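You operate a simulated robot arm through the tools that you are given. There is no shell and no other tool. Be economical: measure what you need, move in short steps, check, and stop when the job is done.

The job below is to be done with a simulated two-armed robot. You get a single attempt, and the scene is never put back.

## Task
Open the middle right drawer, fetch the yellow strip and set it in the inside of the middle right drawer and shut the drawer again. Then lift the press fifty-seven switch box lid open. Do these in the order given.

It is judged by the outcome, as a careful person would: the job done as asked, and still so three seconds after it is handed in. It fails if anything else is knocked over, pushed out of place, dropped, spilled or broken. Lids that push on must go on centred and level and be pressed home; caps that screw on are set level and turned clockwise until they are tight.

## Robot
Two 7-joint arms with two-finger parallel grippers on one trunk, on a base that drives. Base frame: it is fixed to the floor where the robot stands at the start and does not move with it; the origin is under the middle of the robot, x ahead of it, y to its left, z up. Lengths are in cm, angles in degrees, forces in N, time in s.
The left shoulder is at the start at [5, 20.9, 107.1], the right one opposite. With the tool pointing down near the work surface each hand reaches from about 28 to 92 cm from the robot's upright axis, wherever it stands, measured 20 degrees to its own side. Places, roughly: inside of the middle right drawer [90, 20, 50]; middle right drawer [90, 10, 60]; press fifty-seven switch box lid [-460, -310, 20]; yellow strip [-125, 225, 75]. Payload 4.4 kg a hand.
Tool frame (each hand has its own): the origin (TCP) lies between the finger pads and is the grasp point; the fingertips stand 2.3 cm ahead of it; z points along the fingers, y is the line along which they close. The gripper opens to 9.4 cm. The fingers are 3.8 cm wide and 1 cm thick; the gripper's body (5.4 by 9.6 cm) begins 3.9 cm behind the TCP.
Orientation is that of the tool frame in the base frame, as [roll, pitch, yaw] about the fixed x, y, z axes, in that order (R = Rz(yaw) Ry(pitch) Rx(roll)). With the fingers straight down and closing along the base's y, the tool's x points along the base's -x, its y along +y and its z along -z.

## Interface
- The arms move only by the tool arm_command. It takes "left_motion", "right_motion" or both (then of equal length, played together; a hand with none holds still); each is one flat list of numbers, 7 for each row, row after row: the shift along the base's x, y, z in cm, then the turn, a rotation vector about the base's x, y, z in degrees, then the opening, from 0 (shut) to 1 (fully open). In form: [tx, ty, tz, rx, ry, rz, grip, tx, ty, tz, rx, ry, rz, grip, ...]. A call has 1 to 10 rows; each row is the pose to reach, as a shift and turn from the pose commanded when the call began. A row lasts 0.2 s, in which the tool goes at most 5 cm and 8.6 degrees; a call with a longer step from one row to the next is refused whole, and so is a gripper value outside its range. Where a pose cannot be reached the arm comes as near as it can. A force on the tool above 40 N (or 10 N above the force at the start of the call, whichever is more), or a blocked arm, ends the call early, and 0.2 s more pass. Each finger travels about 10.8 cm/s and halts on what it meets, pressing with about 28 N; the grip force reading is that of the motor and also rises with nothing between the fingers. The clock runs only during rows and for 0.2 s after the last one: add rows that repeat a pose to give the fingers time. It gives the time, the measured TCP pose, the force on the tool (base axes), the opening and the grip force at its end, in the units of the frame above (readings bear some noise), with the torque about the TCP (base axes, N m) and any sound that the robot's microphone picked up.
- Cameras (640 x 400 px; columns grow to the right, rows downward): "scene" is now at [14.23, -0.97, 122.77]; the picture's right is [-0.20, -0.98, 0.00], its down [-0.68, 0.14, -0.72] and it looks along [0.71, -0.15, -0.69] (base axes); focal length 282 px, centre (320, 200). "left" rides on the left gripper at [8.6, -1.6, -7.4] in its tool frame; the picture's right is [0.18, 0.98, 0.00], its down [-0.58, 0.11, -0.81] and it looks along [-0.79, 0.15, 0.59] (tool axes); focal length 243 px, centre (320, 200). "right" rides on the right gripper at [8.6, 1.6, -7.4] in its tool frame; the picture's right is [-0.18, 0.98, 0.00], its down [-0.58, -0.11, -0.81] and it looks along [-0.79, -0.15, 0.59] (tool axes); focal length 243 px, centre (320, 200). There is no depth. A picture from a camera that has moved, and an enlarged one, comes with that camera's place and axes in the base frame and with its lens. The place of the scene camera against the robot may be out by one fixed shift of up to 1.2 cm in any direction.
- snapshot(camera): a new picture of that camera. No time passes.
- raise_lower(by): slides the trunk up (or, below 0, down) by that many cm; the arms and the scene camera ride with it, the base frame stays. It gives what a move gives, with no picture.
- steer(legs): drives the robot by 1 to 6 legs, each [ahead, left, turn to the left] in cm, cm and degrees, along the robot's own axes; the way and the turn of a leg run together, so that a leg with both is an arc; at most 150 cm and 180 degrees a leg. The arms and the cameras ride along, it lands a little off, and it stops where it bumps. It gives what a move gives.
- aim_head(pan, tilt): turns the head with the scene camera to pan (to the left, within 80 degrees either way) and tilt (down, from -29 to 69), counted from straight ahead of the robot. It gives what a move gives.
- inspect(camera, box): a new picture of the part [left, top, right, bottom] of that camera's present view, enlarged. No time passes.
- sign_off(): hands the job in; it is judged then, once.

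Work in short steps. Places have to be worked out from the pictures, the camera data and where the tool is seen: move nearer, look again, correct. Check each grasp and each placing, and mend what went wrong. You have 165 turns and 118 pictures in all, those below and enlarged ones among them. Open the grippers and draw the arms clear of the work before you hand the job in, unless the task says otherwise; then end with one line.

The tools are called as a command line: name --argument value ..., lists and objects as JSON in quotes. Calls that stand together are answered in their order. arm_command: Moves the arms, as the interface text tells. Its arguments: {"type":"object","properties":{"left_motion":{"type":"array","items":{"type":"number"}},"right_motion":{"type":"array","items":{"type":"number"}}},"required":[]} The other tools are called the same way: raise_lower (by) slides the trunk up or down; steer (legs) drives the base; aim_head (pan, tilt) turns the head that bears the scene camera; snapshot (camera) takes a picture; inspect (camera, box) takes an enlarged picture of a part of a camera's view; sign_off () hands the job in.

At the start:

```text
time_s: 0.0
left_tool_pos: [57.87, 8.32, 89.36]
left_ee_rot: [-180.0, 0.0, -180.0]
left_force: [0.0, -0.2, 0.5]
left_moment: [-0.02, 0.03, -0.01]
left_gripper_width: 9.39
left_finger_force: 0.1
right_tool_pos: [49.1, -40.9, 79.56]
right_ee_rot: [-179.9, 0.1, -179.9]
right_force: [0.0, -0.2, 0.4]
right_moment: [-0.01, -0.02, -0.02]
right_gripper_width: 9.39
right_finger_force: 0.0
trunk travel left (down, up): [-15.0, 41.3]
robot x, y, heading: [-0.0, -0.11, -0.0]
head pan, tilt: [-11.6, 43.8]
```

scene: 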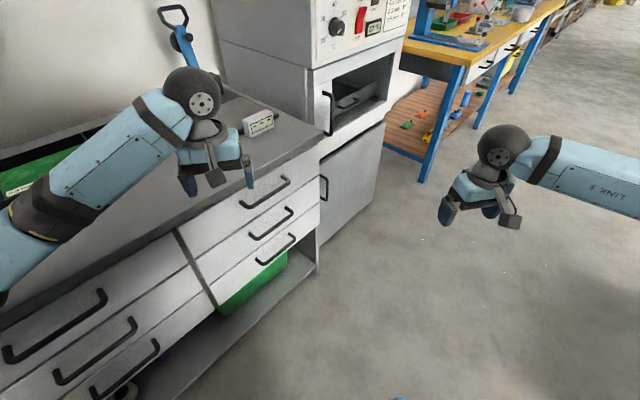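
right: 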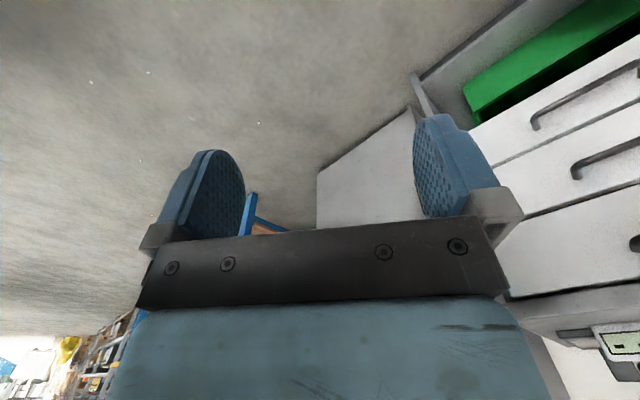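
left: 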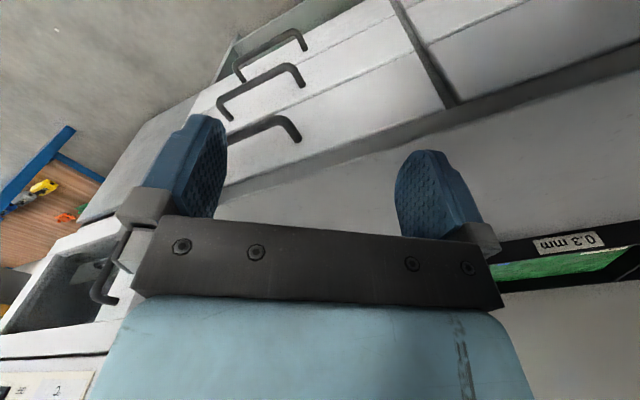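

The right-hand drawer column shows three handles near (265,190), (270,222) and (276,248). I'll enlarge that area to get the handle geometry.

inspect --camera "scene" --box '[160, 140, 360, 320]'

inspect --camera "left" --box '[180, 0, 480, 190]'

```text
2.22 times, centred on (260, 230) of scene
camera zoom: at [14.23, -0.97, 122.77], right [-0.2, -0.98, 0.0], down [-0.68, 0.14, -0.72], along [0.71, -0.15, -0.69], focal length 626 px, centre (453, 133)
```

zoom: 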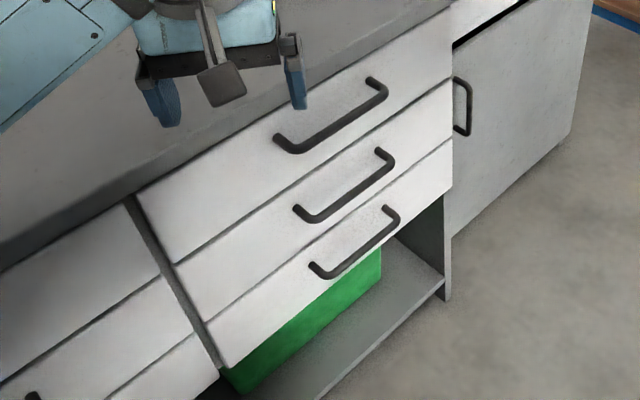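

```text
2.11 times, centred on (330, 95) of left
camera zoom: at [49.18, 6.63, 96.84], right [-0.18, 0.98, 0.0], down [0.58, 0.11, 0.81], along [0.79, 0.15, -0.59], focal length 511 px, centre (299, 421)
```

zoom: 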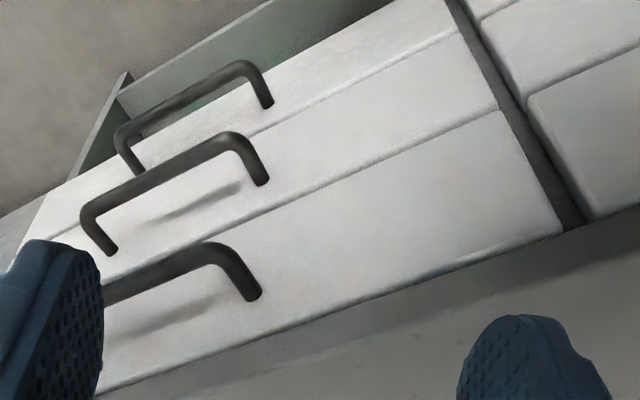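

Triangulating the two views puts the middle handle's attachments at about (70.2,8,58.6) and (78.6,-3.9,58.5). The cabinet therefore faces heading about 35°. I'll drive to stand square to it, with the right shoulder in front of the handle.

steer --legs '[[-6, -30, 0], [0, 0, 35.2]]'

aim_head --pan -10 --tilt 38

snapshot --camera "scene"

snapshot --camera "right"

```text
time_s: 2.6
left_tool_pos: [58.55, -11.6, 89.49]
left_ee_rot: [180.0, 0.1, 179.9]
left_force: [0.0, -0.3, -0.2]
left_moment: [-0.01, 0.01, 0.01]
left_gripper_width: 9.4
left_finger_force: 0.1
right_tool_pos: [49.78, -60.76, 79.72]
right_ee_rot: [180.0, -0.1, 180.0]
right_force: [0.4, -0.2, 0.2]
right_moment: [0.01, -0.02, 0.01]
right_gripper_width: 9.39
right_finger_force: 0.1
trunk travel left (down, up): [-15.0, 41.3]
robot x, y, heading: [0.73, -20.07, -0.1]
head pan, tilt: [-11.6, 43.8]
stopped in leg 1: the robot was blocked; the commanded pose is now the measured one
```

```text
time_s: 3.2
left_tool_pos: [58.54, -11.61, 89.4]
left_ee_rot: [-180.0, 0.1, -180.0]
left_force: [-0.2, -0.5, 0.8]
left_moment: [-0.03, -0.02, 0.0]
left_gripper_width: 9.41
left_finger_force: 0.0
right_tool_pos: [49.8, -60.75, 79.69]
right_ee_rot: [-180.0, 0.0, 180.0]
right_force: [-0.9, 0.6, 0.8]
right_moment: [0.0, -0.02, 0.02]
right_gripper_width: 9.38
right_finger_force: 0.1
trunk travel left (down, up): [-15.0, 41.3]
robot x, y, heading: [0.37, -19.81, -0.3]
head pan, tilt: [-10.0, 38.0]
```

```text
112 pictures are left
camera scene: at [15.36, -20.71, 123.61], right [-0.17, -0.98, 0.0], down [-0.61, 0.11, -0.79], along [0.78, -0.14, -0.62], focal length 282 px, centre (320, 200)
```

scene: 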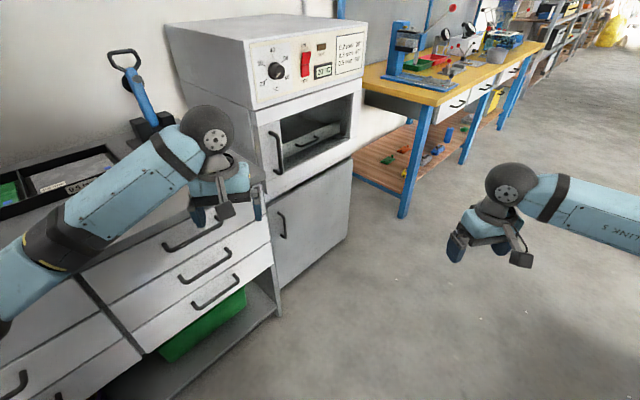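

```text
111 pictures are left
camera right: at [41.01, -59.08, 87.16], right [0.18, 0.98, 0.0], down [0.58, -0.11, 0.81], along [0.79, -0.15, -0.59], focal length 243 px, centre (320, 200)
```

right: 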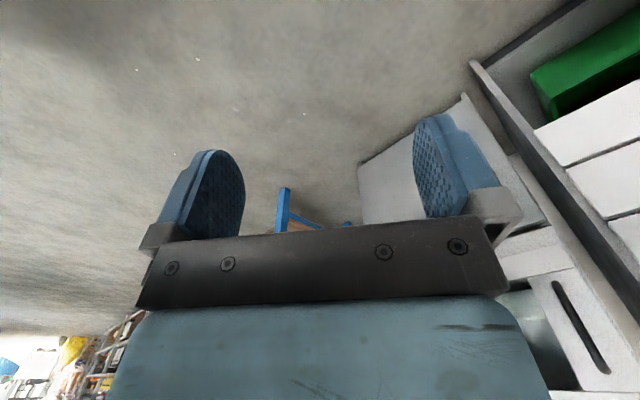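

Something blocked the base at its rear right. I'll look around with the head to find it.

aim_head --pan -80 --tilt 55

snapshot --camera "scene"

aim_head --pan 80 --tilt 40

snapshot --camera "scene"

```text
time_s: 4.6
left_tool_pos: [58.5, -11.58, 89.32]
left_ee_rot: [180.0, 0.0, -179.9]
left_force: [0.9, -0.5, 0.4]
left_moment: [0.05, 0.02, 0.01]
left_gripper_width: 9.41
left_finger_force: 0.1
right_tool_pos: [49.63, -60.76, 79.75]
right_ee_rot: [-179.9, 0.0, -179.9]
right_force: [-0.1, 0.1, -0.4]
right_moment: [-0.01, -0.03, -0.02]
right_gripper_width: 9.4
right_finger_force: 0.0
trunk travel left (down, up): [-15.0, 41.3]
robot x, y, heading: [0.71, -20.07, 0.2]
head pan, tilt: [-80.0, 55.0]
```

```text
110 pictures are left
camera scene: at [8.12, -26.31, 121.25], right [-0.98, -0.17, 0.0], down [-0.14, 0.81, -0.57], along [0.1, -0.56, -0.82], focal length 282 px, centre (320, 200)
```

scene: 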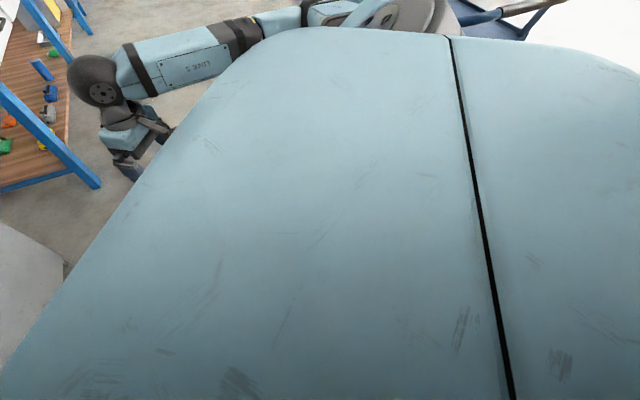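

```text
time_s: 7.1
left_tool_pos: [58.48, -11.56, 89.32]
left_ee_rot: [-179.9, -0.1, 180.0]
left_force: [0.1, 0.1, 0.0]
left_moment: [0.0, -0.01, 0.02]
left_gripper_width: 9.4
left_finger_force: 0.0
right_tool_pos: [49.7, -60.85, 79.69]
right_ee_rot: [-180.0, 0.1, -180.0]
right_force: [-0.3, 0.0, -0.7]
right_moment: [-0.03, 0.01, -0.01]
right_gripper_width: 9.4
right_finger_force: 0.0
trunk travel left (down, up): [-15.0, 41.3]
robot x, y, heading: [0.77, -19.76, -0.1]
head pan, tilt: [80.0, 40.0]
```

```text
109 pictures are left
camera scene: at [8.34, -10.84, 123.32], right [0.98, -0.17, 0.0], down [-0.11, -0.63, -0.77], along [0.13, 0.75, -0.64], focal length 282 px, centre (320, 200)
```

scene: 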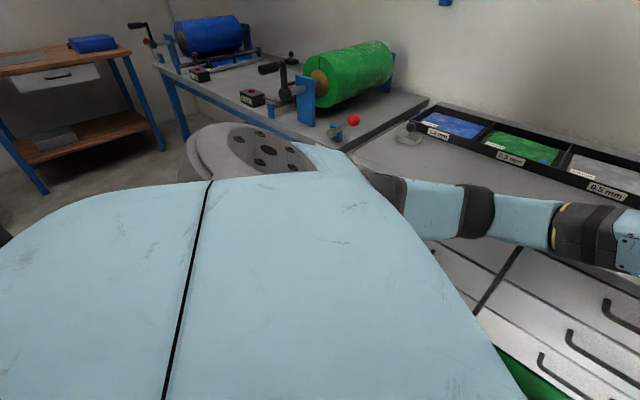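

A table-like thing shows at the top right of the right-pan view. I'll look there with less tilt.

aim_head --pan -80 --tilt 25

snapshot --camera "scene"

```text
time_s: 9.6
left_tool_pos: [58.52, -11.63, 89.38]
left_ee_rot: [180.0, 0.0, 180.0]
left_force: [-0.1, -0.3, 0.8]
left_moment: [0.0, 0.0, 0.03]
left_gripper_width: 9.38
left_finger_force: 0.1
right_tool_pos: [49.72, -60.81, 79.66]
right_ee_rot: [-180.0, 0.0, -179.9]
right_force: [-0.4, -0.3, 0.4]
right_moment: [-0.04, 0.01, -0.01]
right_gripper_width: 9.4
right_finger_force: 0.1
trunk travel left (down, up): [-15.0, 41.3]
robot x, y, heading: [0.51, -19.84, -0.0]
head pan, tilt: [-80.0, 25.0]
```

```text
108 pictures are left
camera scene: at [8.47, -28.28, 125.65], right [-0.98, -0.17, 0.0], down [-0.07, 0.42, -0.91], along [0.16, -0.89, -0.42], focal length 282 px, centre (320, 200)
```

scene: 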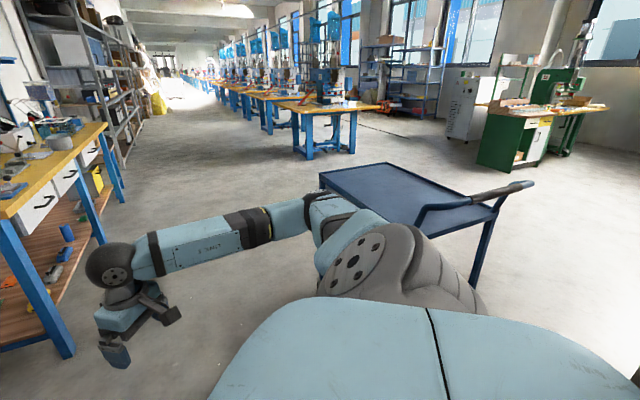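

The nearest thing that way is a trolley, well clear of the base, so the block must be behind me. I'll turn right in place a little and look back.

steer --legs '[[0, 0, -50]]'

snapshot --camera "scene"

```text
time_s: 12.2
left_tool_pos: [44.58, -58.4, 89.3]
left_ee_rot: [-180.0, 0.0, 130.5]
left_force: [-0.3, -0.3, -0.2]
left_moment: [0.01, 0.02, 0.03]
left_gripper_width: 9.41
left_finger_force: 0.0
right_tool_pos: [1.41, -83.73, 79.66]
right_ee_rot: [180.0, -0.1, 130.4]
right_force: [0.0, -0.3, -0.8]
right_moment: [-0.05, 0.01, 0.01]
right_gripper_width: 9.4
right_finger_force: 0.0
trunk travel left (down, up): [-15.0, 41.3]
robot x, y, heading: [0.76, -20.18, -49.3]
head pan, tilt: [-80.0, 25.0]
```

```text
107 pictures are left
camera scene: at [-1.37, -31.46, 125.65], right [-0.77, 0.64, 0.0], down [0.27, 0.33, -0.91], along [-0.58, -0.7, -0.42], focal length 282 px, centre (320, 200)
```

scene: 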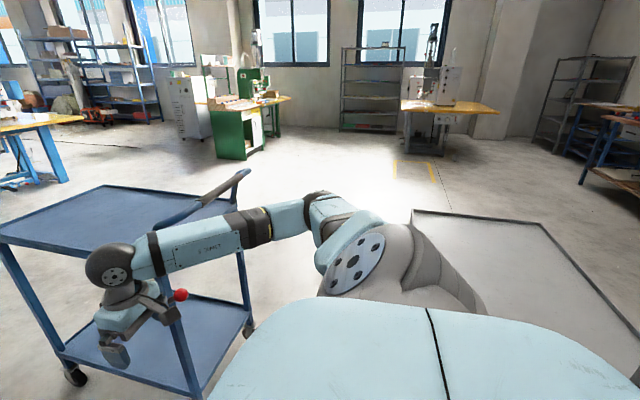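

A grey-topped table with a dark rim stands behind me and a trolley stands to the right. I'll tuck both hands in and raise the trunk so I can turn safely and look.

arm_command --left_motion '[-1.3, 4.6, 0, 0, 0, 0, 1, -2.6, 9.2, 0, 0, 0, 0, 1, -4, 13.7, 0, 0, 0, 0, 1, -5.3, 18.3, 0, 0, 0, 0, 1, -6.6, 22.9, 0, 0, 0, 0, 1, -7.9, 27.5, 0, 0, 0, 0, 1]' --right_motion '[-0.8, 3, 0, 0, 0, 0, 1, -1.7, 6, 0, 0, 0, 0, 1, -2.5, 9, 0, 0, 0, 0, 1, -3.3, 12, 0, 0, 0, 0, 1, -4.2, 15, 0, 0, 0, 0, 1, -5, 18, 0, 0, 0, 0, 1]'

raise_lower --by 25

steer --legs '[[0, 0, -50]]'

aim_head --pan -80 --tilt 40

snapshot --camera "scene"

```text
time_s: 13.6
left_tool_pos: [37.26, -32.05, 89.36]
left_ee_rot: [180.0, -0.1, 130.6]
left_force: [0.3, -0.3, -0.4]
left_moment: [-0.01, -0.01, 0.02]
left_gripper_width: 9.41
left_finger_force: 0.0
left hand out of reach, approached as far as the arm can: row 6
right_tool_pos: [-3.45, -65.71, 79.72]
right_ee_rot: [180.0, 0.1, 130.5]
right_force: [-0.5, 0.1, 0.1]
right_moment: [-0.04, -0.03, 0.05]
right_gripper_width: 9.43
right_finger_force: 0.0
trunk travel left (down, up): [-15.0, 41.3]
robot x, y, heading: [0.63, -19.89, -49.7]
head pan, tilt: [-80.0, 25.0]
```

```text
time_s: 16.2
left_tool_pos: [37.21, -32.1, 114.46]
left_ee_rot: [180.0, -0.1, 130.6]
left_force: [-0.1, 0.5, 0.0]
left_moment: [0.01, 0.01, 0.02]
left_gripper_width: 9.39
left_finger_force: 0.1
right_tool_pos: [-3.42, -65.71, 104.64]
right_ee_rot: [-180.0, 0.0, 130.5]
right_force: [0.4, 0.1, 0.2]
right_moment: [0.02, 0.01, -0.01]
right_gripper_width: 9.4
right_finger_force: 0.1
trunk travel left (down, up): [-40.0, 16.3]
robot x, y, heading: [0.54, -19.89, -49.5]
head pan, tilt: [-80.0, 25.0]
```

```text
time_s: 18.8
left_tool_pos: [14.78, -55.73, 114.41]
left_ee_rot: [-180.0, 0.0, 80.5]
left_force: [-0.6, 0.1, -0.9]
left_moment: [-0.01, 0.04, -0.02]
left_gripper_width: 9.39
left_finger_force: 0.0
right_tool_pos: [-37.08, -46.1, 104.64]
right_ee_rot: [179.9, 0.1, 80.4]
right_force: [0.3, -0.1, 0.4]
right_moment: [0.0, -0.01, 0.01]
right_gripper_width: 9.38
right_finger_force: 0.0
trunk travel left (down, up): [-40.0, 16.3]
robot x, y, heading: [0.55, -20.14, -99.7]
head pan, tilt: [-80.0, 25.0]
```

```text
time_s: 19.6
left_tool_pos: [14.84, -55.68, 114.3]
left_ee_rot: [180.0, 0.0, 80.5]
left_force: [0.8, 0.0, 0.2]
left_moment: [-0.04, -0.01, 0.01]
left_gripper_width: 9.4
left_finger_force: 0.1
right_tool_pos: [-37.19, -46.09, 104.64]
right_ee_rot: [179.9, 0.0, 80.5]
right_force: [0.4, -0.2, -0.2]
right_moment: [-0.03, 0.01, 0.02]
right_gripper_width: 9.41
right_finger_force: 0.0
trunk travel left (down, up): [-40.0, 16.3]
robot x, y, heading: [0.49, -19.72, -99.7]
head pan, tilt: [-80.0, 40.0]
```

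```text
106 pictures are left
camera scene: at [-9.5, -25.93, 148.32], right [-0.01, 1.0, 0.0], down [0.64, 0.0, -0.77], along [-0.77, -0.01, -0.64], focal length 282 px, centre (320, 200)
```

scene: 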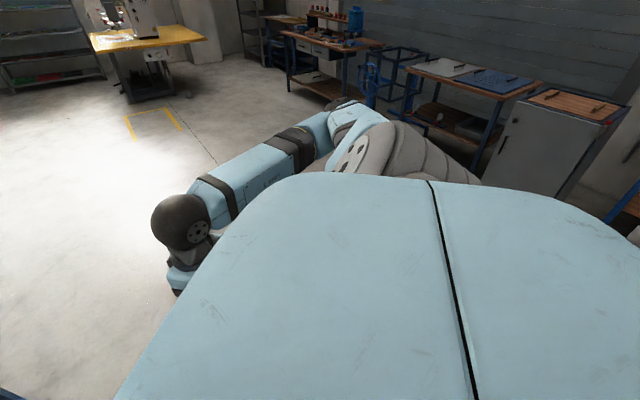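

The view behind now looks open, with no table where I thought I saw one. I'll look at the other directions from here.

aim_head --pan -30 --tilt 45

snapshot --camera "scene"

aim_head --pan 40 --tilt 45

snapshot --camera "scene"

```text
time_s: 20.8
left_tool_pos: [14.86, -55.8, 114.35]
left_ee_rot: [180.0, 0.0, 80.5]
left_force: [-0.9, -0.5, 1.0]
left_moment: [-0.01, -0.01, 0.01]
left_gripper_width: 9.41
left_finger_force: 0.0
right_tool_pos: [-37.08, -45.97, 104.64]
right_ee_rot: [180.0, 0.0, 80.3]
right_force: [-1.3, -0.5, -0.4]
right_moment: [-0.01, 0.02, -0.06]
right_gripper_width: 9.4
right_finger_force: 0.1
trunk travel left (down, up): [-40.0, 16.3]
robot x, y, heading: [0.43, -19.9, -99.6]
head pan, tilt: [-30.0, 45.0]
```

```text
105 pictures are left
camera scene: at [-6.18, -32.13, 147.59], right [-0.77, 0.64, 0.0], down [0.45, 0.54, -0.71], along [-0.45, -0.54, -0.71], focal length 282 px, centre (320, 200)
```

scene: 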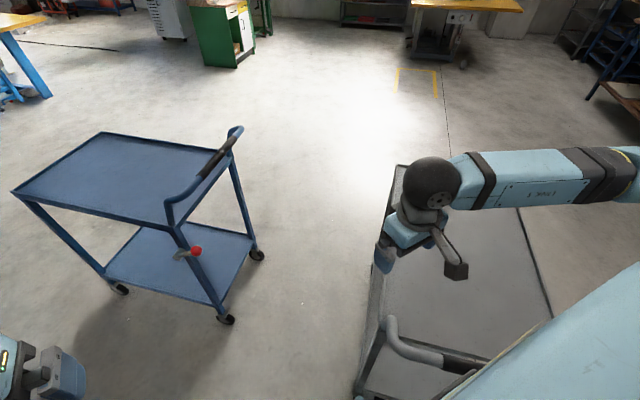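

```text
time_s: 22.2
left_tool_pos: [14.69, -55.76, 114.34]
left_ee_rot: [-180.0, 0.0, 80.5]
left_force: [0.6, 0.1, -0.8]
left_moment: [0.01, 0.02, -0.04]
left_gripper_width: 9.43
left_finger_force: 0.2
right_tool_pos: [-37.05, -46.1, 104.72]
right_ee_rot: [-180.0, 0.1, 80.4]
right_force: [-0.6, -0.1, 0.3]
right_moment: [-0.01, 0.07, 0.01]
right_gripper_width: 9.4
right_finger_force: 0.1
trunk travel left (down, up): [-40.0, 16.3]
robot x, y, heading: [0.57, -19.85, -99.4]
head pan, tilt: [40.0, 45.0]
```

```text
104 pictures are left
camera scene: at [3.12, -32.88, 147.59], right [-0.86, -0.51, 0.0], down [-0.36, 0.61, -0.71], along [0.36, -0.61, -0.71], focal length 282 px, centre (320, 200)
```

scene: 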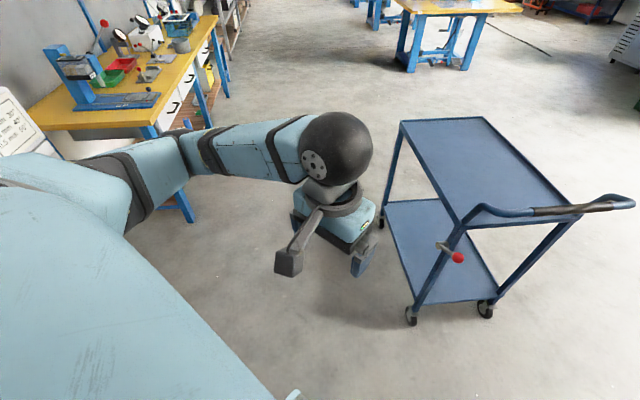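

A grey cart stands right behind me, with its near end about 27 cm from my axis, and a blue trolley stands at my right. This spot works: the cabinet face is about 73 cm ahead and the handle about 25 cm to the right. I'll turn to face the cabinet squarely.

steer --legs '[[0, 0, 134.6]]'

aim_head --pan -20 --tilt 45

snapshot --camera "scene"

snapshot --camera "right"

```text
time_s: 28.1
left_tool_pos: [16.92, 14.96, 114.53]
left_ee_rot: [180.0, 0.0, -146.0]
left_force: [-0.9, -0.4, 0.6]
left_moment: [0.0, -0.02, 0.03]
left_gripper_width: 9.4
left_finger_force: 0.0
right_tool_pos: [45.75, -29.32, 104.71]
right_ee_rot: [-180.0, 0.0, -146.2]
right_force: [1.1, -0.5, -0.3]
right_moment: [-0.01, -0.01, -0.01]
right_gripper_width: 9.41
right_finger_force: 0.0
trunk travel left (down, up): [-40.0, 16.3]
robot x, y, heading: [0.47, -19.88, 34.3]
head pan, tilt: [40.0, 45.0]
```

```text
time_s: 29.4
left_tool_pos: [16.99, 14.99, 114.22]
left_ee_rot: [-180.0, 0.1, -146.0]
left_force: [-1.1, -0.3, -0.8]
left_moment: [0.02, 0.0, 0.03]
left_gripper_width: 9.38
left_finger_force: 0.1
right_tool_pos: [45.64, -29.28, 104.6]
right_ee_rot: [179.9, 0.0, -146.1]
right_force: [-0.2, -0.2, -0.4]
right_moment: [0.03, -0.05, -0.01]
right_gripper_width: 9.41
right_finger_force: 0.0
trunk travel left (down, up): [-40.0, 16.3]
robot x, y, heading: [0.84, -19.63, 33.9]
head pan, tilt: [-20.0, 45.0]
```

```text
103 pictures are left
camera scene: at [13.61, -13.49, 147.59], right [0.24, -0.97, 0.0], down [-0.69, -0.17, -0.71], along [0.69, 0.17, -0.71], focal length 282 px, centre (320, 200)
```

scene: 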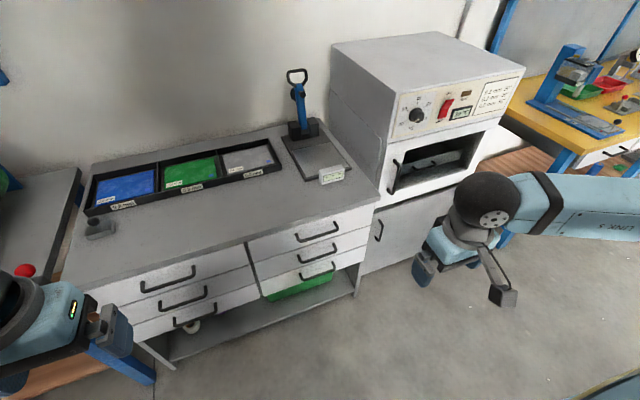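

```text
102 pictures are left
camera right: at [37.56, -32.71, 112.16], right [-0.4, 0.92, 0.0], down [0.54, 0.23, 0.81], along [0.74, 0.32, -0.59], focal length 243 px, centre (320, 200)
```

right: 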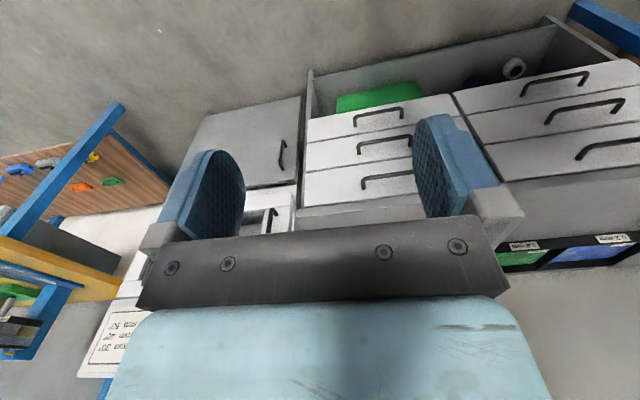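

Clear view now. I'll enlarge the right column in both cameras to refine the handle position.

inspect --camera "scene" --box '[230, 190, 390, 300]'

inspect --camera "right" --box '[290, 80, 460, 220]'

```text
3.64 times, centred on (310, 245) of scene
camera zoom: at [13.61, -13.49, 147.59], right [0.24, -0.97, 0.0], down [-0.69, -0.17, -0.71], along [0.69, 0.17, -0.71], focal length 1025 px, centre (356, 36)
```

zoom: 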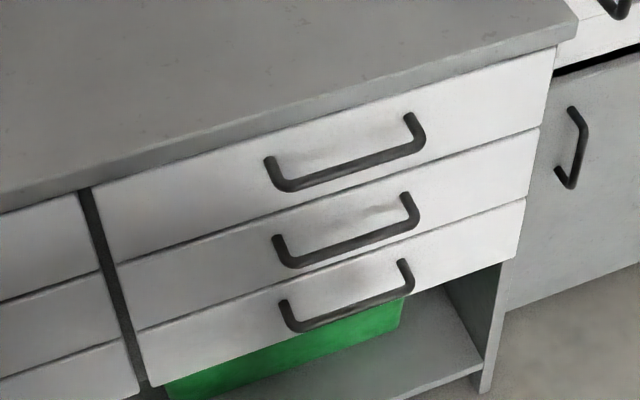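

```text
2.86 times, centred on (375, 150) of right
camera zoom: at [37.56, -32.71, 112.16], right [-0.4, 0.92, 0.0], down [0.54, 0.23, 0.81], along [0.74, 0.32, -0.59], focal length 693 px, centre (163, 343)
```

zoom: 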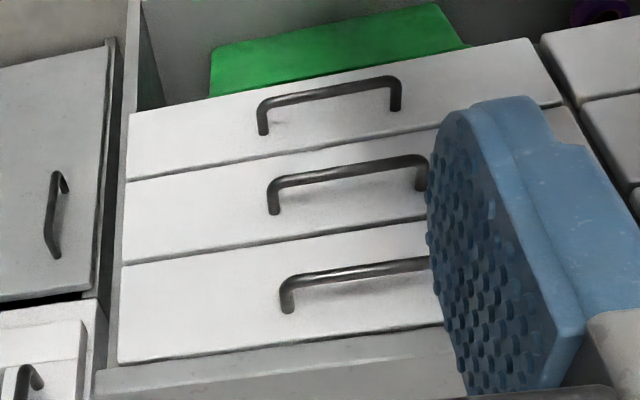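

Bar midpoint comes to about (71, 0.6, 59), with the cabinet normal at heading about 34.5°. I'll lower the trunk, then start turning the right hand to point horizontally at the cabinet with its fingers closing vertically.

raise_lower --by -35

arm_command --right_motion '[0.5, 0.8, -0.5, -1.26, -6.41, 4.62, 1, 1, 1.6, -1, -2.51, -12.82, 9.23, 1, 1.5, 2.4, -1.5, -3.77, -19.22, 13.85, 1, 2, 3.2, -2, -5.02, -25.63, 18.46, 1, 2.5, 4, -2.5, -6.28, -32.04, 23.08, 1, 3, 4.8, -3, -7.54, -38.45, 27.7, 1, 3.5, 5.6, -3.5, -8.79, -44.86, 32.31, 1, 4, 6.4, -4, -10.05, -51.26, 36.93, 1, 4.5, 7.2, -4.5, -11.3, -57.67, 41.54, 1, 5, 8, -5, -12.56, -64.08, 46.16, 1]'

```text
time_s: 32.9
left_tool_pos: [16.91, 15.01, 79.32]
left_ee_rot: [179.9, 0.1, -145.9]
left_force: [1.2, -0.1, -1.2]
left_moment: [-0.01, -0.01, 0.0]
left_gripper_width: 9.4
left_finger_force: 0.0
right_tool_pos: [45.8, -29.26, 69.62]
right_ee_rot: [-180.0, 0.0, -146.1]
right_force: [0.6, -0.1, 0.4]
right_moment: [0.01, 0.0, 0.02]
right_gripper_width: 9.42
right_finger_force: 0.0
trunk travel left (down, up): [-5.0, 51.3]
robot x, y, heading: [0.94, -20.05, 33.8]
head pan, tilt: [-20.0, 45.0]
```

```text
time_s: 35.0
left_tool_pos: [16.94, 15.0, 79.48]
left_ee_rot: [-179.9, 0.0, -146.2]
left_force: [-1.3, 0.0, -0.1]
left_moment: [0.05, -0.02, -0.03]
left_gripper_width: 9.38
left_finger_force: 0.1
right_tool_pos: [48.73, -16.55, 66.83]
right_ee_rot: [-118.3, 16.7, -84.9]
right_force: [0.2, 0.0, 0.4]
right_moment: [0.0, 0.01, -0.02]
right_gripper_width: 9.4
right_finger_force: 0.1
right hand out of reach, approached as far as the arm can: row 2, 3, 4, 7, 9, 10
trunk travel left (down, up): [-5.0, 51.3]
robot x, y, heading: [0.55, -19.94, 33.9]
head pan, tilt: [-20.0, 45.0]
```

The hand struggles with this roll direction. I'll go back and try the opposite roll, with the camera side to the left.

arm_command --right_motion '[-0.5, -0.8, 0.5, 1.26, 6.41, -4.62, 1, -1, -1.6, 1, 2.51, 12.82, -9.23, 1, -1.5, -2.4, 1.5, 3.77, 19.22, -13.85, 1, -2, -3.2, 2, 5.02, 25.63, -18.46, 1, -2.5, -4, 2.5, 6.28, 32.04, -23.08, 1, -3, -4.8, 3, 7.54, 38.45, -27.7, 1, -3.5, -5.6, 3.5, 8.79, 44.86, -32.31, 1, -4, -6.4, 4, 10.05, 51.26, -36.93, 1, -4.5, -7.2, 4.5, 11.3, 57.67, -41.54, 1, -5, -8, 5, 12.56, 64.08, -46.16, 1]'

```text
time_s: 37.2
left_tool_pos: [16.86, 15.03, 79.37]
left_ee_rot: [180.0, 0.0, -145.9]
left_force: [-0.1, -0.2, 0.0]
left_moment: [-0.01, 0.01, 0.0]
left_gripper_width: 9.4
left_finger_force: 0.0
right_tool_pos: [43.81, -24.73, 71.92]
right_ee_rot: [179.9, 0.0, -146.1]
right_force: [0.1, -0.2, 0.2]
right_moment: [0.06, -0.01, 0.0]
right_gripper_width: 9.39
right_finger_force: 0.1
trunk travel left (down, up): [-5.0, 51.3]
robot x, y, heading: [0.95, -19.77, 33.9]
head pan, tilt: [-20.0, 45.0]
```

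Back to tool-down. Now I'll use the opposite roll while moving forward.

arm_command --right_motion '[1.2, 0.6, -0.6, 6.41, -1.26, -4.62, 1, 2.4, 1.2, -1.2, 12.82, -2.51, -9.23, 1, 3.6, 1.8, -1.8, 19.22, -3.77, -13.85, 1, 4.8, 2.4, -2.4, 25.63, -5.02, -18.46, 1, 6, 3, -3, 32.04, -6.28, -23.08, 1, 7.2, 3.6, -3.6, 38.45, -7.54, -27.7, 1, 8.4, 4.2, -4.2, 44.86, -8.79, -32.31, 1, 9.6, 4.8, -4.8, 51.26, -10.05, -36.93, 1, 10.8, 5.4, -5.4, 57.67, -11.3, -41.54, 1, 12, 6, -6, 64.08, -12.56, -46.16, 1]'

```text
time_s: 39.5
left_tool_pos: [17.0, 14.96, 79.41]
left_ee_rot: [-180.0, 0.1, -146.1]
left_force: [-1.2, 0.4, -0.2]
left_moment: [-0.01, 0.0, -0.04]
left_gripper_width: 9.39
left_finger_force: 0.0
right_tool_pos: [55.86, -18.67, 65.83]
right_ee_rot: [117.8, 17.2, 151.9]
right_force: [-0.5, 0.7, 0.1]
right_moment: [-0.03, -0.01, 0.03]
right_gripper_width: 9.4
right_finger_force: 0.1
trunk travel left (down, up): [-5.0, 51.3]
robot x, y, heading: [0.43, -20.24, 34.0]
head pan, tilt: [-20.0, 45.0]
```

That works. I'll finish the turn and stage about 12 cm in front of the bar, narrowing the opening a little to clear the neighbouring handles.

arm_command --right_motion '[1, 2.5, -1.4, 6.41, -1.26, -4.62, 0.9, 2.1, 5, -2.7, 12.82, -2.51, -9.23, 0.8, 3.1, 7.5, -4.1, 19.22, -3.77, -13.85, 0.7, 4.2, 10, -5.4, 25.63, -5.02, -18.46, 0.7, 5.2, 12.5, -6.8, 32.04, -6.28, -23.08, 0.7]'

snapshot --camera "right"

snapshot --camera "scene"

```text
time_s: 40.7
left_tool_pos: [16.9, 15.51, 79.48]
left_ee_rot: [-179.5, -0.3, -146.0]
left_force: [1.0, 1.0, 0.0]
left_moment: [-0.04, 0.05, 0.02]
left_gripper_width: 9.4
left_finger_force: 0.0
right_tool_pos: [62.34, -12.04, 56.79]
right_ee_rot: [94.3, 12.7, 127.6]
right_force: [-0.8, 1.1, -0.8]
right_moment: [0.02, -0.03, -0.03]
right_gripper_width: 6.55
right_finger_force: 0.0
trunk travel left (down, up): [-5.0, 51.3]
robot x, y, heading: [0.8, -19.61, 33.9]
head pan, tilt: [-20.0, 45.0]
stopped in row 5 (right hand): the arm was blocked; the commanded pose is now the measured one
```

```text
99 pictures are left
camera right: at [51.04, -9.42, 57.04], right [0.04, 0.07, 1.0], down [-0.29, -0.95, 0.08], along [0.96, -0.29, -0.01], focal length 243 px, centre (320, 200)
```

right: 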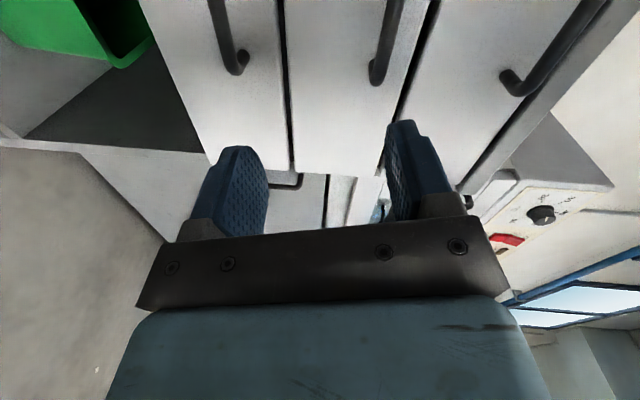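

```text
98 pictures are left
camera scene: at [13.41, -12.61, 113.02], right [0.24, -0.97, 0.01], down [-0.68, -0.18, -0.71], along [0.69, 0.16, -0.71], focal length 282 px, centre (320, 200)
```

scene: 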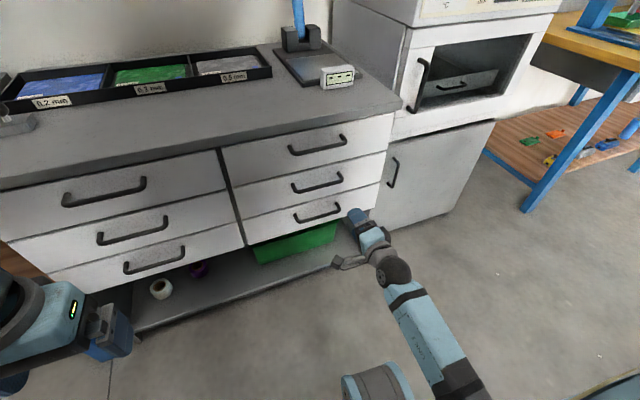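

The arm was blocked somewhere, and the hand still has free space, so I suspect the elbow. I'll look at it.

aim_head --pan -60 --tilt 60

snapshot --camera "scene"

```text
time_s: 41.7
left_tool_pos: [16.7, 15.38, 79.76]
left_ee_rot: [-179.6, 0.0, -146.0]
left_force: [-1.2, 0.9, 0.2]
left_moment: [0.02, 0.0, 0.0]
left_gripper_width: 9.4
left_finger_force: 0.0
right_tool_pos: [62.29, -12.1, 57.31]
right_ee_rot: [93.8, 12.5, 127.5]
right_force: [0.0, -0.6, -0.1]
right_moment: [0.01, 0.0, 0.01]
right_gripper_width: 6.59
right_finger_force: 0.0
trunk travel left (down, up): [-5.0, 51.3]
robot x, y, heading: [0.7, -19.86, 33.8]
head pan, tilt: [-60.0, 60.0]
```

```text
97 pictures are left
camera scene: at [11.26, -17.89, 111.21], right [-0.44, -0.9, 0.0], down [-0.78, 0.38, -0.51], along [0.45, -0.22, -0.86], focal length 282 px, centre (320, 200)
```

scene: 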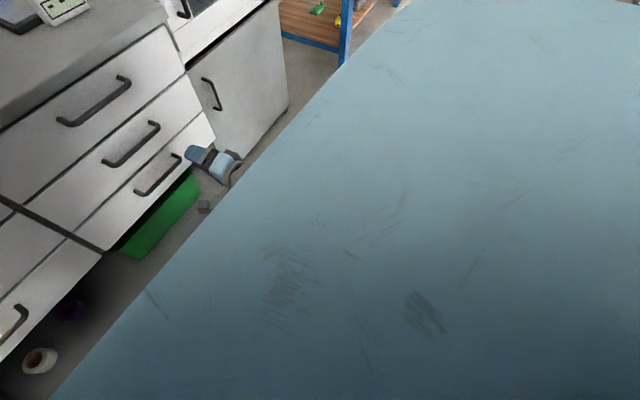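

The elbow seems to be low, against my own base. I'll raise the trunk, bring the hand back down to the handle, and correct the leftover tilt.

raise_lower --by 17

arm_command --right_motion '[-0.4, 1.5, -3.7, 3.1, 1.1, -0.7, 0.7, -0.7, 3, -7.5, 6.1, 2.2, -1.4, 0.7, -1, 4.5, -11.2, 9.2, 3.4, -2.1, 0.7, -1.2, 6, -15, 12.3, 4.5, -2.8, 0.7]'

snapshot --camera "right"

```text
time_s: 43.6
left_tool_pos: [16.92, 15.0, 96.3]
left_ee_rot: [180.0, -0.1, -146.0]
left_force: [0.4, -0.1, 0.5]
left_moment: [-0.02, 0.01, 0.0]
left_gripper_width: 9.39
left_finger_force: 0.1
right_tool_pos: [62.45, -11.92, 73.83]
right_ee_rot: [93.4, 11.5, 127.2]
right_force: [-0.2, 0.9, -0.1]
right_moment: [-0.02, -0.03, 0.0]
right_gripper_width: 6.56
right_finger_force: 0.1
trunk travel left (down, up): [-22.0, 34.3]
robot x, y, heading: [0.93, -19.74, 33.9]
head pan, tilt: [-60.0, 60.0]
```

```text
time_s: 44.9
left_tool_pos: [17.16, 15.16, 95.82]
left_ee_rot: [180.0, -0.2, -146.1]
left_force: [0.5, 0.5, -0.7]
left_moment: [-0.01, 0.03, 0.02]
left_gripper_width: 9.39
left_finger_force: 0.0
right_tool_pos: [63.66, -6.93, 59.67]
right_ee_rot: [88.1, -0.2, 123.1]
right_force: [-0.4, 0.0, 1.0]
right_moment: [0.01, -0.02, 0.01]
right_gripper_width: 6.56
right_finger_force: 0.2
trunk travel left (down, up): [-22.0, 34.3]
robot x, y, heading: [0.88, -20.08, 33.9]
head pan, tilt: [-60.0, 60.0]
stopped in row 4 (right hand): the arm was blocked; the commanded pose is now the measured one
```

```text
96 pictures are left
camera right: at [52.52, -3.69, 61.19], right [0.08, -0.17, 0.98], down [-0.35, -0.93, -0.14], along [0.93, -0.34, -0.13], focal length 243 px, centre (320, 200)
```

right: 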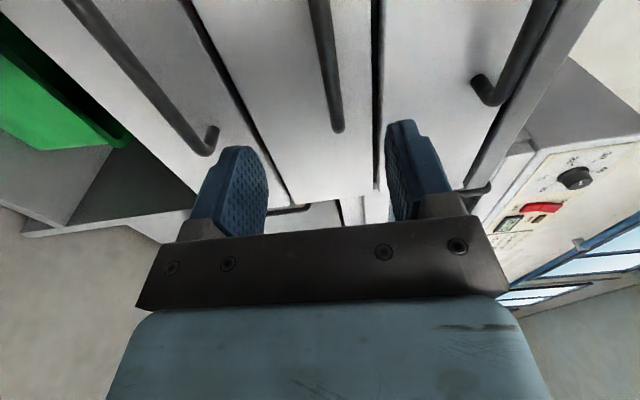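

The hand is nearly lined up with the middle bar, which sits between the fingers, but the elbow is cramped against the body. I'll shift the base about 18 cm left so the arm works out to the side.

steer --legs '[[2, 18, 0]]'

arm_command --right_motion '[2.0, -3.0, 0, 0, 0, 0, 0.7, 4.1, -6, 0, 0, 0, 0, 0.7, 6.1, -9, 0, 0, 0, 0, 0.7, 8.1, -12, 0, 0, 0, 0, 0.7, 9.3, -15, 0, 0, 0, 0, 0.7]'

snapshot --camera "right"

```text
time_s: 47.1
left_tool_pos: [8.68, 31.0, 96.51]
left_ee_rot: [179.7, -0.1, -146.2]
left_force: [-0.1, -0.1, 0.0]
left_moment: [0.02, 0.01, 0.04]
left_gripper_width: 9.39
left_finger_force: 0.1
right_tool_pos: [54.84, 9.23, 60.03]
right_ee_rot: [88.1, -0.5, 123.3]
right_force: [-0.7, -0.7, 0.1]
right_moment: [0.01, -0.01, -0.01]
right_gripper_width: 6.58
right_finger_force: 0.0
trunk travel left (down, up): [-22.0, 34.3]
robot x, y, heading: [-7.85, -3.42, 33.7]
head pan, tilt: [-60.0, 60.0]
```

```text
time_s: 48.3
left_tool_pos: [8.57, 31.12, 96.36]
left_ee_rot: [-180.0, 0.0, -146.2]
left_force: [-0.3, -0.5, 0.1]
left_moment: [-0.04, -0.02, -0.02]
left_gripper_width: 9.41
left_finger_force: 0.0
right_tool_pos: [63.96, -5.66, 60.3]
right_ee_rot: [88.1, -0.4, 123.2]
right_force: [-0.1, 0.2, 0.2]
right_moment: [-0.05, -0.02, -0.03]
right_gripper_width: 6.58
right_finger_force: 0.1
trunk travel left (down, up): [-22.0, 34.3]
robot x, y, heading: [-7.8, -3.76, 33.9]
head pan, tilt: [-60.0, 60.0]
```

```text
95 pictures are left
camera right: at [53.01, -2.45, 61.78], right [0.08, -0.17, 0.98], down [-0.35, -0.93, -0.14], along [0.93, -0.34, -0.13], focal length 243 px, centre (320, 200)
```

right: 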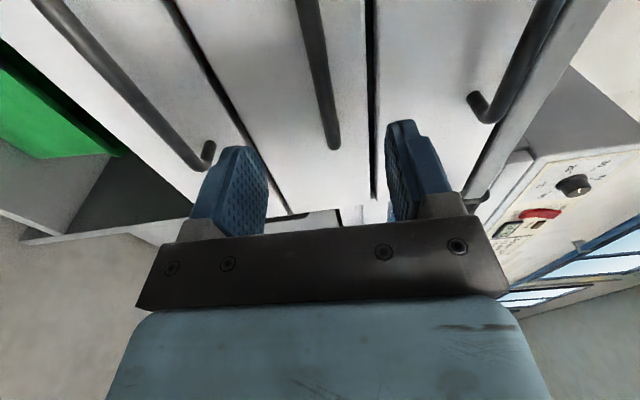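

The bar's z is about 60.7, level with the TCP and centred between the fingers. I'll advance about 9.5 cm along the cabinet normal.

arm_command --right_motion '[2.6, 1.8, 0.1, 0, 0, 0, 0.7, 5.2, 3.6, 0.2, 0, 0, 0, 0.7, 7.8, 5.4, 0.3, 0, 0, 0, 0.7]'

snapshot --camera "right"

```text
time_s: 49.1
left_tool_pos: [8.4, 31.05, 96.44]
left_ee_rot: [180.0, 0.1, -146.3]
left_force: [0.9, -0.1, 0.0]
left_moment: [-0.04, 0.0, 0.0]
left_gripper_width: 9.43
left_finger_force: 0.1
right_tool_pos: [71.75, -0.4, 60.46]
right_ee_rot: [88.2, -0.3, 123.2]
right_force: [-13.7, -7.1, 1.6]
right_moment: [-0.26, 0.53, 0.3]
right_gripper_width: 6.51
right_finger_force: 0.1
trunk travel left (down, up): [-22.0, 34.3]
robot x, y, heading: [-8.16, -3.91, 33.9]
head pan, tilt: [-60.0, 60.0]
```

```text
94 pictures are left
camera right: at [60.7, 2.73, 62.08], right [0.08, -0.17, 0.98], down [-0.35, -0.93, -0.14], along [0.93, -0.34, -0.13], focal length 243 px, centre (320, 200)
```

right: 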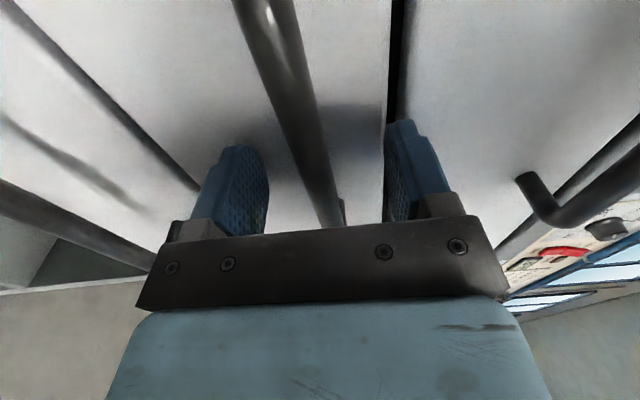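

The fingertips touch the drawer face and the bar lies between them. I'll back off slightly and close on the bar.

arm_command --right_motion '[-0.6, -0.4, 0, 0, 0, 0, 0.6, -0.6, -0.4, 0, 0, 0, 0, 0.3, -0.6, -0.4, 0, 0, 0, 0, 0, -0.6, -0.4, 0, 0, 0, 0, 0, -0.6, -0.4, 0, 0, 0, 0, 0, -0.6, -0.4, 0, 0, 0, 0, 0]'

```text
time_s: 50.5
left_tool_pos: [8.39, 31.21, 96.4]
left_ee_rot: [-179.9, 0.1, -146.2]
left_force: [-0.8, 0.6, 0.0]
left_moment: [0.0, 0.01, 0.04]
left_gripper_width: 9.38
left_finger_force: 0.1
right_tool_pos: [71.34, -0.65, 60.85]
right_ee_rot: [88.0, -0.2, 123.2]
right_force: [4.3, 1.0, 16.5]
right_moment: [-0.42, -0.2, 0.36]
right_gripper_width: 1.16
right_finger_force: 45.0
trunk travel left (down, up): [-22.0, 34.3]
robot x, y, heading: [-8.04, -3.6, 33.6]
head pan, tilt: [-60.0, 60.0]
```

Bar gripped (1.16 cm). I'll pull straight out 12 cm, easing up by 0.3 cm.

arm_command --right_motion '[-1.2, -0.85, 0.3, 0, 0, 0, 0, -2.5, -1.7, 0.3, 0, 0, 0, 0, -3.7, -2.55, 0.3, 0, 0, 0, 0, -4.9, -3.4, 0.3, 0, 0, 0, 0, -6.2, -4.25, 0.3, 0, 0, 0, 0, -7.4, -5.1, 0.3, 0, 0, 0, 0, -8.6, -5.95, 0.3, 0, 0, 0, 0, -9.9, -6.8, 0.3, 0, 0, 0, 0]'

aim_head --pan -25 --tilt 50

snapshot --camera "scene"

```text
time_s: 52.3
left_tool_pos: [8.54, 30.98, 96.46]
left_ee_rot: [179.9, 0.0, -146.2]
left_force: [-0.6, -0.5, -0.6]
left_moment: [0.0, 0.01, 0.03]
left_gripper_width: 9.38
left_finger_force: 0.2
right_tool_pos: [61.57, -7.85, 60.74]
right_ee_rot: [87.9, -0.3, 122.9]
right_force: [18.9, -29.4, 11.5]
right_moment: [-0.56, -0.25, 0.91]
right_gripper_width: 1.16
right_finger_force: 44.8
trunk travel left (down, up): [-22.0, 34.3]
robot x, y, heading: [-8.06, -3.53, 33.7]
head pan, tilt: [-60.0, 60.0]
```

```text
time_s: 53.3
left_tool_pos: [8.58, 31.07, 96.46]
left_ee_rot: [179.9, 0.1, -146.2]
left_force: [0.3, -0.2, 0.5]
left_moment: [0.03, 0.03, -0.02]
left_gripper_width: 9.39
left_finger_force: 0.0
right_tool_pos: [61.58, -7.59, 60.9]
right_ee_rot: [88.0, -0.3, 123.0]
right_force: [22.6, -33.2, 10.9]
right_moment: [-0.51, -0.33, 0.14]
right_gripper_width: 1.17
right_finger_force: 45.0
trunk travel left (down, up): [-22.0, 34.3]
robot x, y, heading: [-7.86, -3.92, 33.7]
head pan, tilt: [-25.0, 50.0]
```

```text
93 pictures are left
camera scene: at [4.83, 1.74, 128.91], right [0.15, -0.99, 0.0], down [-0.76, -0.12, -0.64], along [0.64, 0.1, -0.77], focal length 282 px, centre (320, 200)
```

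scene: 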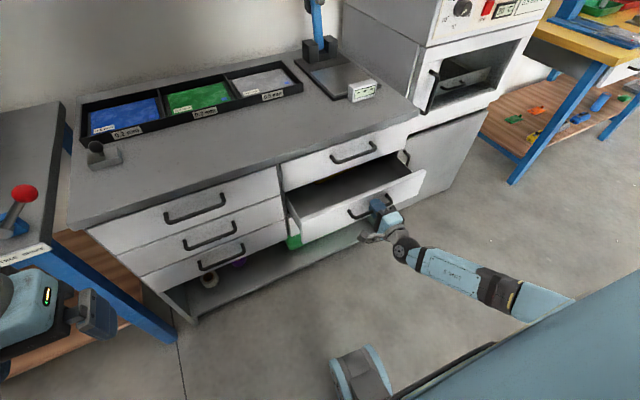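

The drawer is out about 12 cm, with a sideways load of about 40 N along the face, so its track runs slightly more toward heading 35.5°. I'll relieve that and pull further along the corrected line.

arm_command --right_motion '[0.3, -0.4, 0, 0, 0, 0, 0, -1.1, -1.4, 0, 0, 0, 0, 0, -2.5, -2.4, 0, 0, 0, 0, 0, -4, -3.4, 0, 0, 0, 0, 0, -5.4, -4.4, 0, 0, 0, 0, 0, -6.8, -5.5, 0, 0, 0, 0, 0, -8.3, -6.5, 0, 0, 0, 0, 0, -9.7, -7.5, 0, 0, 0, 0, 0, -11.1, -8.5, 0, 0, 0, 0, 0]'

snapshot --camera "scene"

```text
time_s: 55.3
left_tool_pos: [8.32, 31.11, 96.38]
left_ee_rot: [-179.9, 0.0, -146.2]
left_force: [0.3, 0.0, -0.2]
left_moment: [0.03, 0.01, -0.01]
left_gripper_width: 9.4
left_finger_force: 0.0
right_tool_pos: [50.17, -15.98, 60.86]
right_ee_rot: [88.1, -0.3, 123.1]
right_force: [-2.8, 0.5, 14.9]
right_moment: [-0.67, -0.38, -0.75]
right_gripper_width: 1.15
right_finger_force: 45.0
trunk travel left (down, up): [-22.0, 34.3]
robot x, y, heading: [-7.73, -3.81, 33.8]
head pan, tilt: [-25.0, 50.0]
```

```text
92 pictures are left
camera scene: at [4.64, 1.95, 128.93], right [0.15, -0.99, 0.0], down [-0.76, -0.12, -0.64], along [0.64, 0.1, -0.76], focal length 282 px, centre (320, 200)
```

scene: 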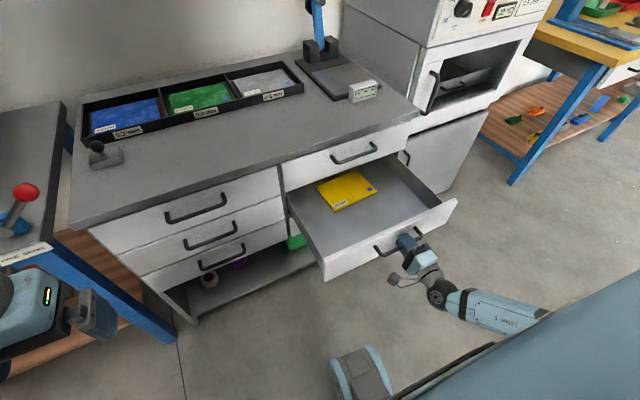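

The drawer is open about 26 cm, with a yellow packet already lying inside at the back. I'll release and back the hand out.

arm_command --right_motion '[0, 0, 0, 0, 0, 0, 0.2, 0, 0, 0, 0, 0, 0, 0.4, 0, 0, 0, 0, 0, 0, 0.5, -2.4, -1.7, 0, 0, 0, 0, 0.5, -4.9, -3.5, 0, 0, 0, 0, 0.5, -7.3, -5.2, 0, 0, 0, 0, 0.5, -8.5, -6.1, 0, 0, 0, 0, 0.5]'

raise_lower --by 30

aim_head --pan 80 --tilt 35

snapshot --camera "scene"

```text
time_s: 56.9
left_tool_pos: [8.52, 31.15, 96.29]
left_ee_rot: [-180.0, 0.1, -146.2]
left_force: [-0.3, 0.6, -0.4]
left_moment: [0.01, 0.0, -0.01]
left_gripper_width: 9.39
left_finger_force: 0.0
right_tool_pos: [41.75, -22.12, 60.71]
right_ee_rot: [88.2, -0.2, 123.1]
right_force: [-0.8, -0.3, 0.0]
right_moment: [0.02, -0.01, 0.02]
right_gripper_width: 4.72
right_finger_force: 0.1
trunk travel left (down, up): [-22.0, 34.3]
robot x, y, heading: [-7.93, -3.77, 33.7]
head pan, tilt: [-25.0, 50.0]
```

```text
time_s: 59.9
left_tool_pos: [8.38, 31.18, 126.44]
left_ee_rot: [179.9, -0.1, -146.2]
left_force: [-0.1, 0.1, 0.0]
left_moment: [0.0, 0.02, 0.04]
left_gripper_width: 9.41
left_finger_force: 0.1
right_tool_pos: [41.71, -22.12, 90.7]
right_ee_rot: [88.2, -0.3, 123.2]
right_force: [-0.3, -0.5, 0.0]
right_moment: [0.0, 0.01, 0.01]
right_gripper_width: 4.72
right_finger_force: 0.1
trunk travel left (down, up): [-52.0, 4.3]
robot x, y, heading: [-7.82, -3.73, 33.8]
head pan, tilt: [-25.0, 50.0]
```

```text
time_s: 61.7
left_tool_pos: [8.63, 31.13, 126.34]
left_ee_rot: [-179.9, 0.1, -146.3]
left_force: [0.2, -0.3, 0.1]
left_moment: [0.0, -0.02, -0.01]
left_gripper_width: 9.39
left_finger_force: 0.0
right_tool_pos: [41.75, -22.21, 90.6]
right_ee_rot: [88.2, -0.2, 123.2]
right_force: [0.2, -0.4, 0.1]
right_moment: [-0.02, 0.02, 0.01]
right_gripper_width: 4.7
right_finger_force: 0.0
trunk travel left (down, up): [-52.0, 4.3]
robot x, y, heading: [-7.83, -3.67, 34.0]
head pan, tilt: [80.0, 35.0]
```

```text
91 pictures are left
camera scene: at [-6.32, 8.79, 161.07], right [0.92, 0.4, 0.0], down [0.23, -0.53, -0.82], along [-0.33, 0.75, -0.57], focal length 282 px, centre (320, 200)
```

scene: 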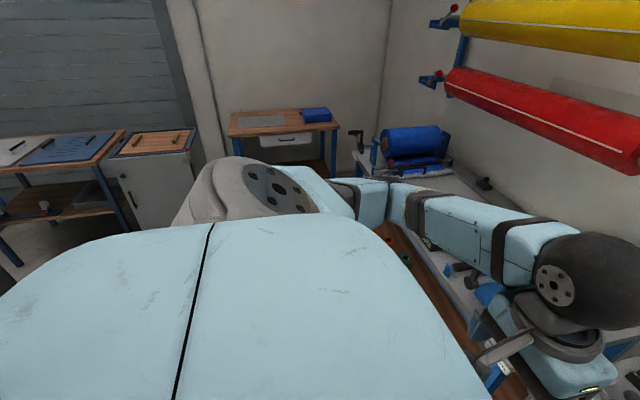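

The strip's table is the small wooden-topped one at the far left, facing heading about -55°. I'll turn to heading about 125° to face it and look.

steer --legs '[[0, 0, 91]]'

aim_head --pan 0 --tilt 30

snapshot --camera "scene"

```text
time_s: 66.0
left_tool_pos: [-43.24, 11.32, 126.28]
left_ee_rot: [-180.0, 0.1, -53.9]
left_force: [0.2, 0.8, -0.4]
left_moment: [0.0, 0.0, 0.03]
left_gripper_width: 9.38
left_finger_force: 0.0
right_tool_pos: [8.85, 46.52, 90.57]
right_ee_rot: [88.2, -0.3, -144.7]
right_force: [-0.7, 0.2, -0.3]
right_moment: [-0.03, -0.02, 0.02]
right_gripper_width: 4.68
right_finger_force: 0.1
trunk travel left (down, up): [-52.0, 4.3]
robot x, y, heading: [-8.0, -3.32, 126.2]
head pan, tilt: [80.0, 35.0]
```

```text
time_s: 67.5
left_tool_pos: [-43.27, 11.19, 126.37]
left_ee_rot: [180.0, 0.0, -54.0]
left_force: [-0.4, 0.4, -0.6]
left_moment: [0.0, 0.01, 0.01]
left_gripper_width: 9.39
left_finger_force: 0.0
right_tool_pos: [8.8, 46.53, 90.62]
right_ee_rot: [88.2, -0.4, -144.6]
right_force: [-0.1, -0.5, 0.7]
right_moment: [-0.01, 0.03, 0.02]
right_gripper_width: 4.7
right_finger_force: 0.1
trunk travel left (down, up): [-52.0, 4.3]
robot x, y, heading: [-7.44, -3.81, 126.3]
head pan, tilt: [0.0, 30.0]
```

```text
90 pictures are left
camera scene: at [-17.66, 9.75, 161.85], right [0.81, 0.59, 0.0], down [0.29, -0.4, -0.87], along [-0.51, 0.7, -0.5], focal length 282 px, centre (320, 200)
```

scene: 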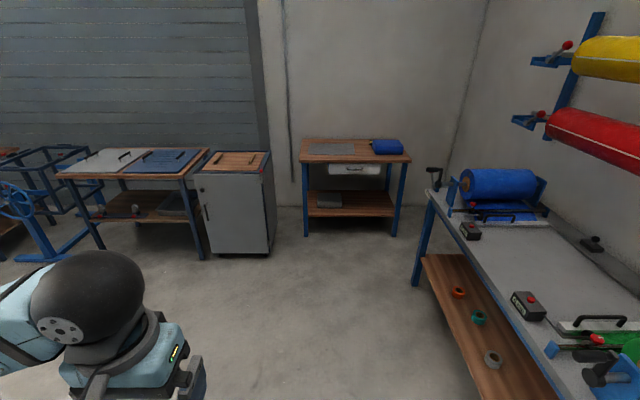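

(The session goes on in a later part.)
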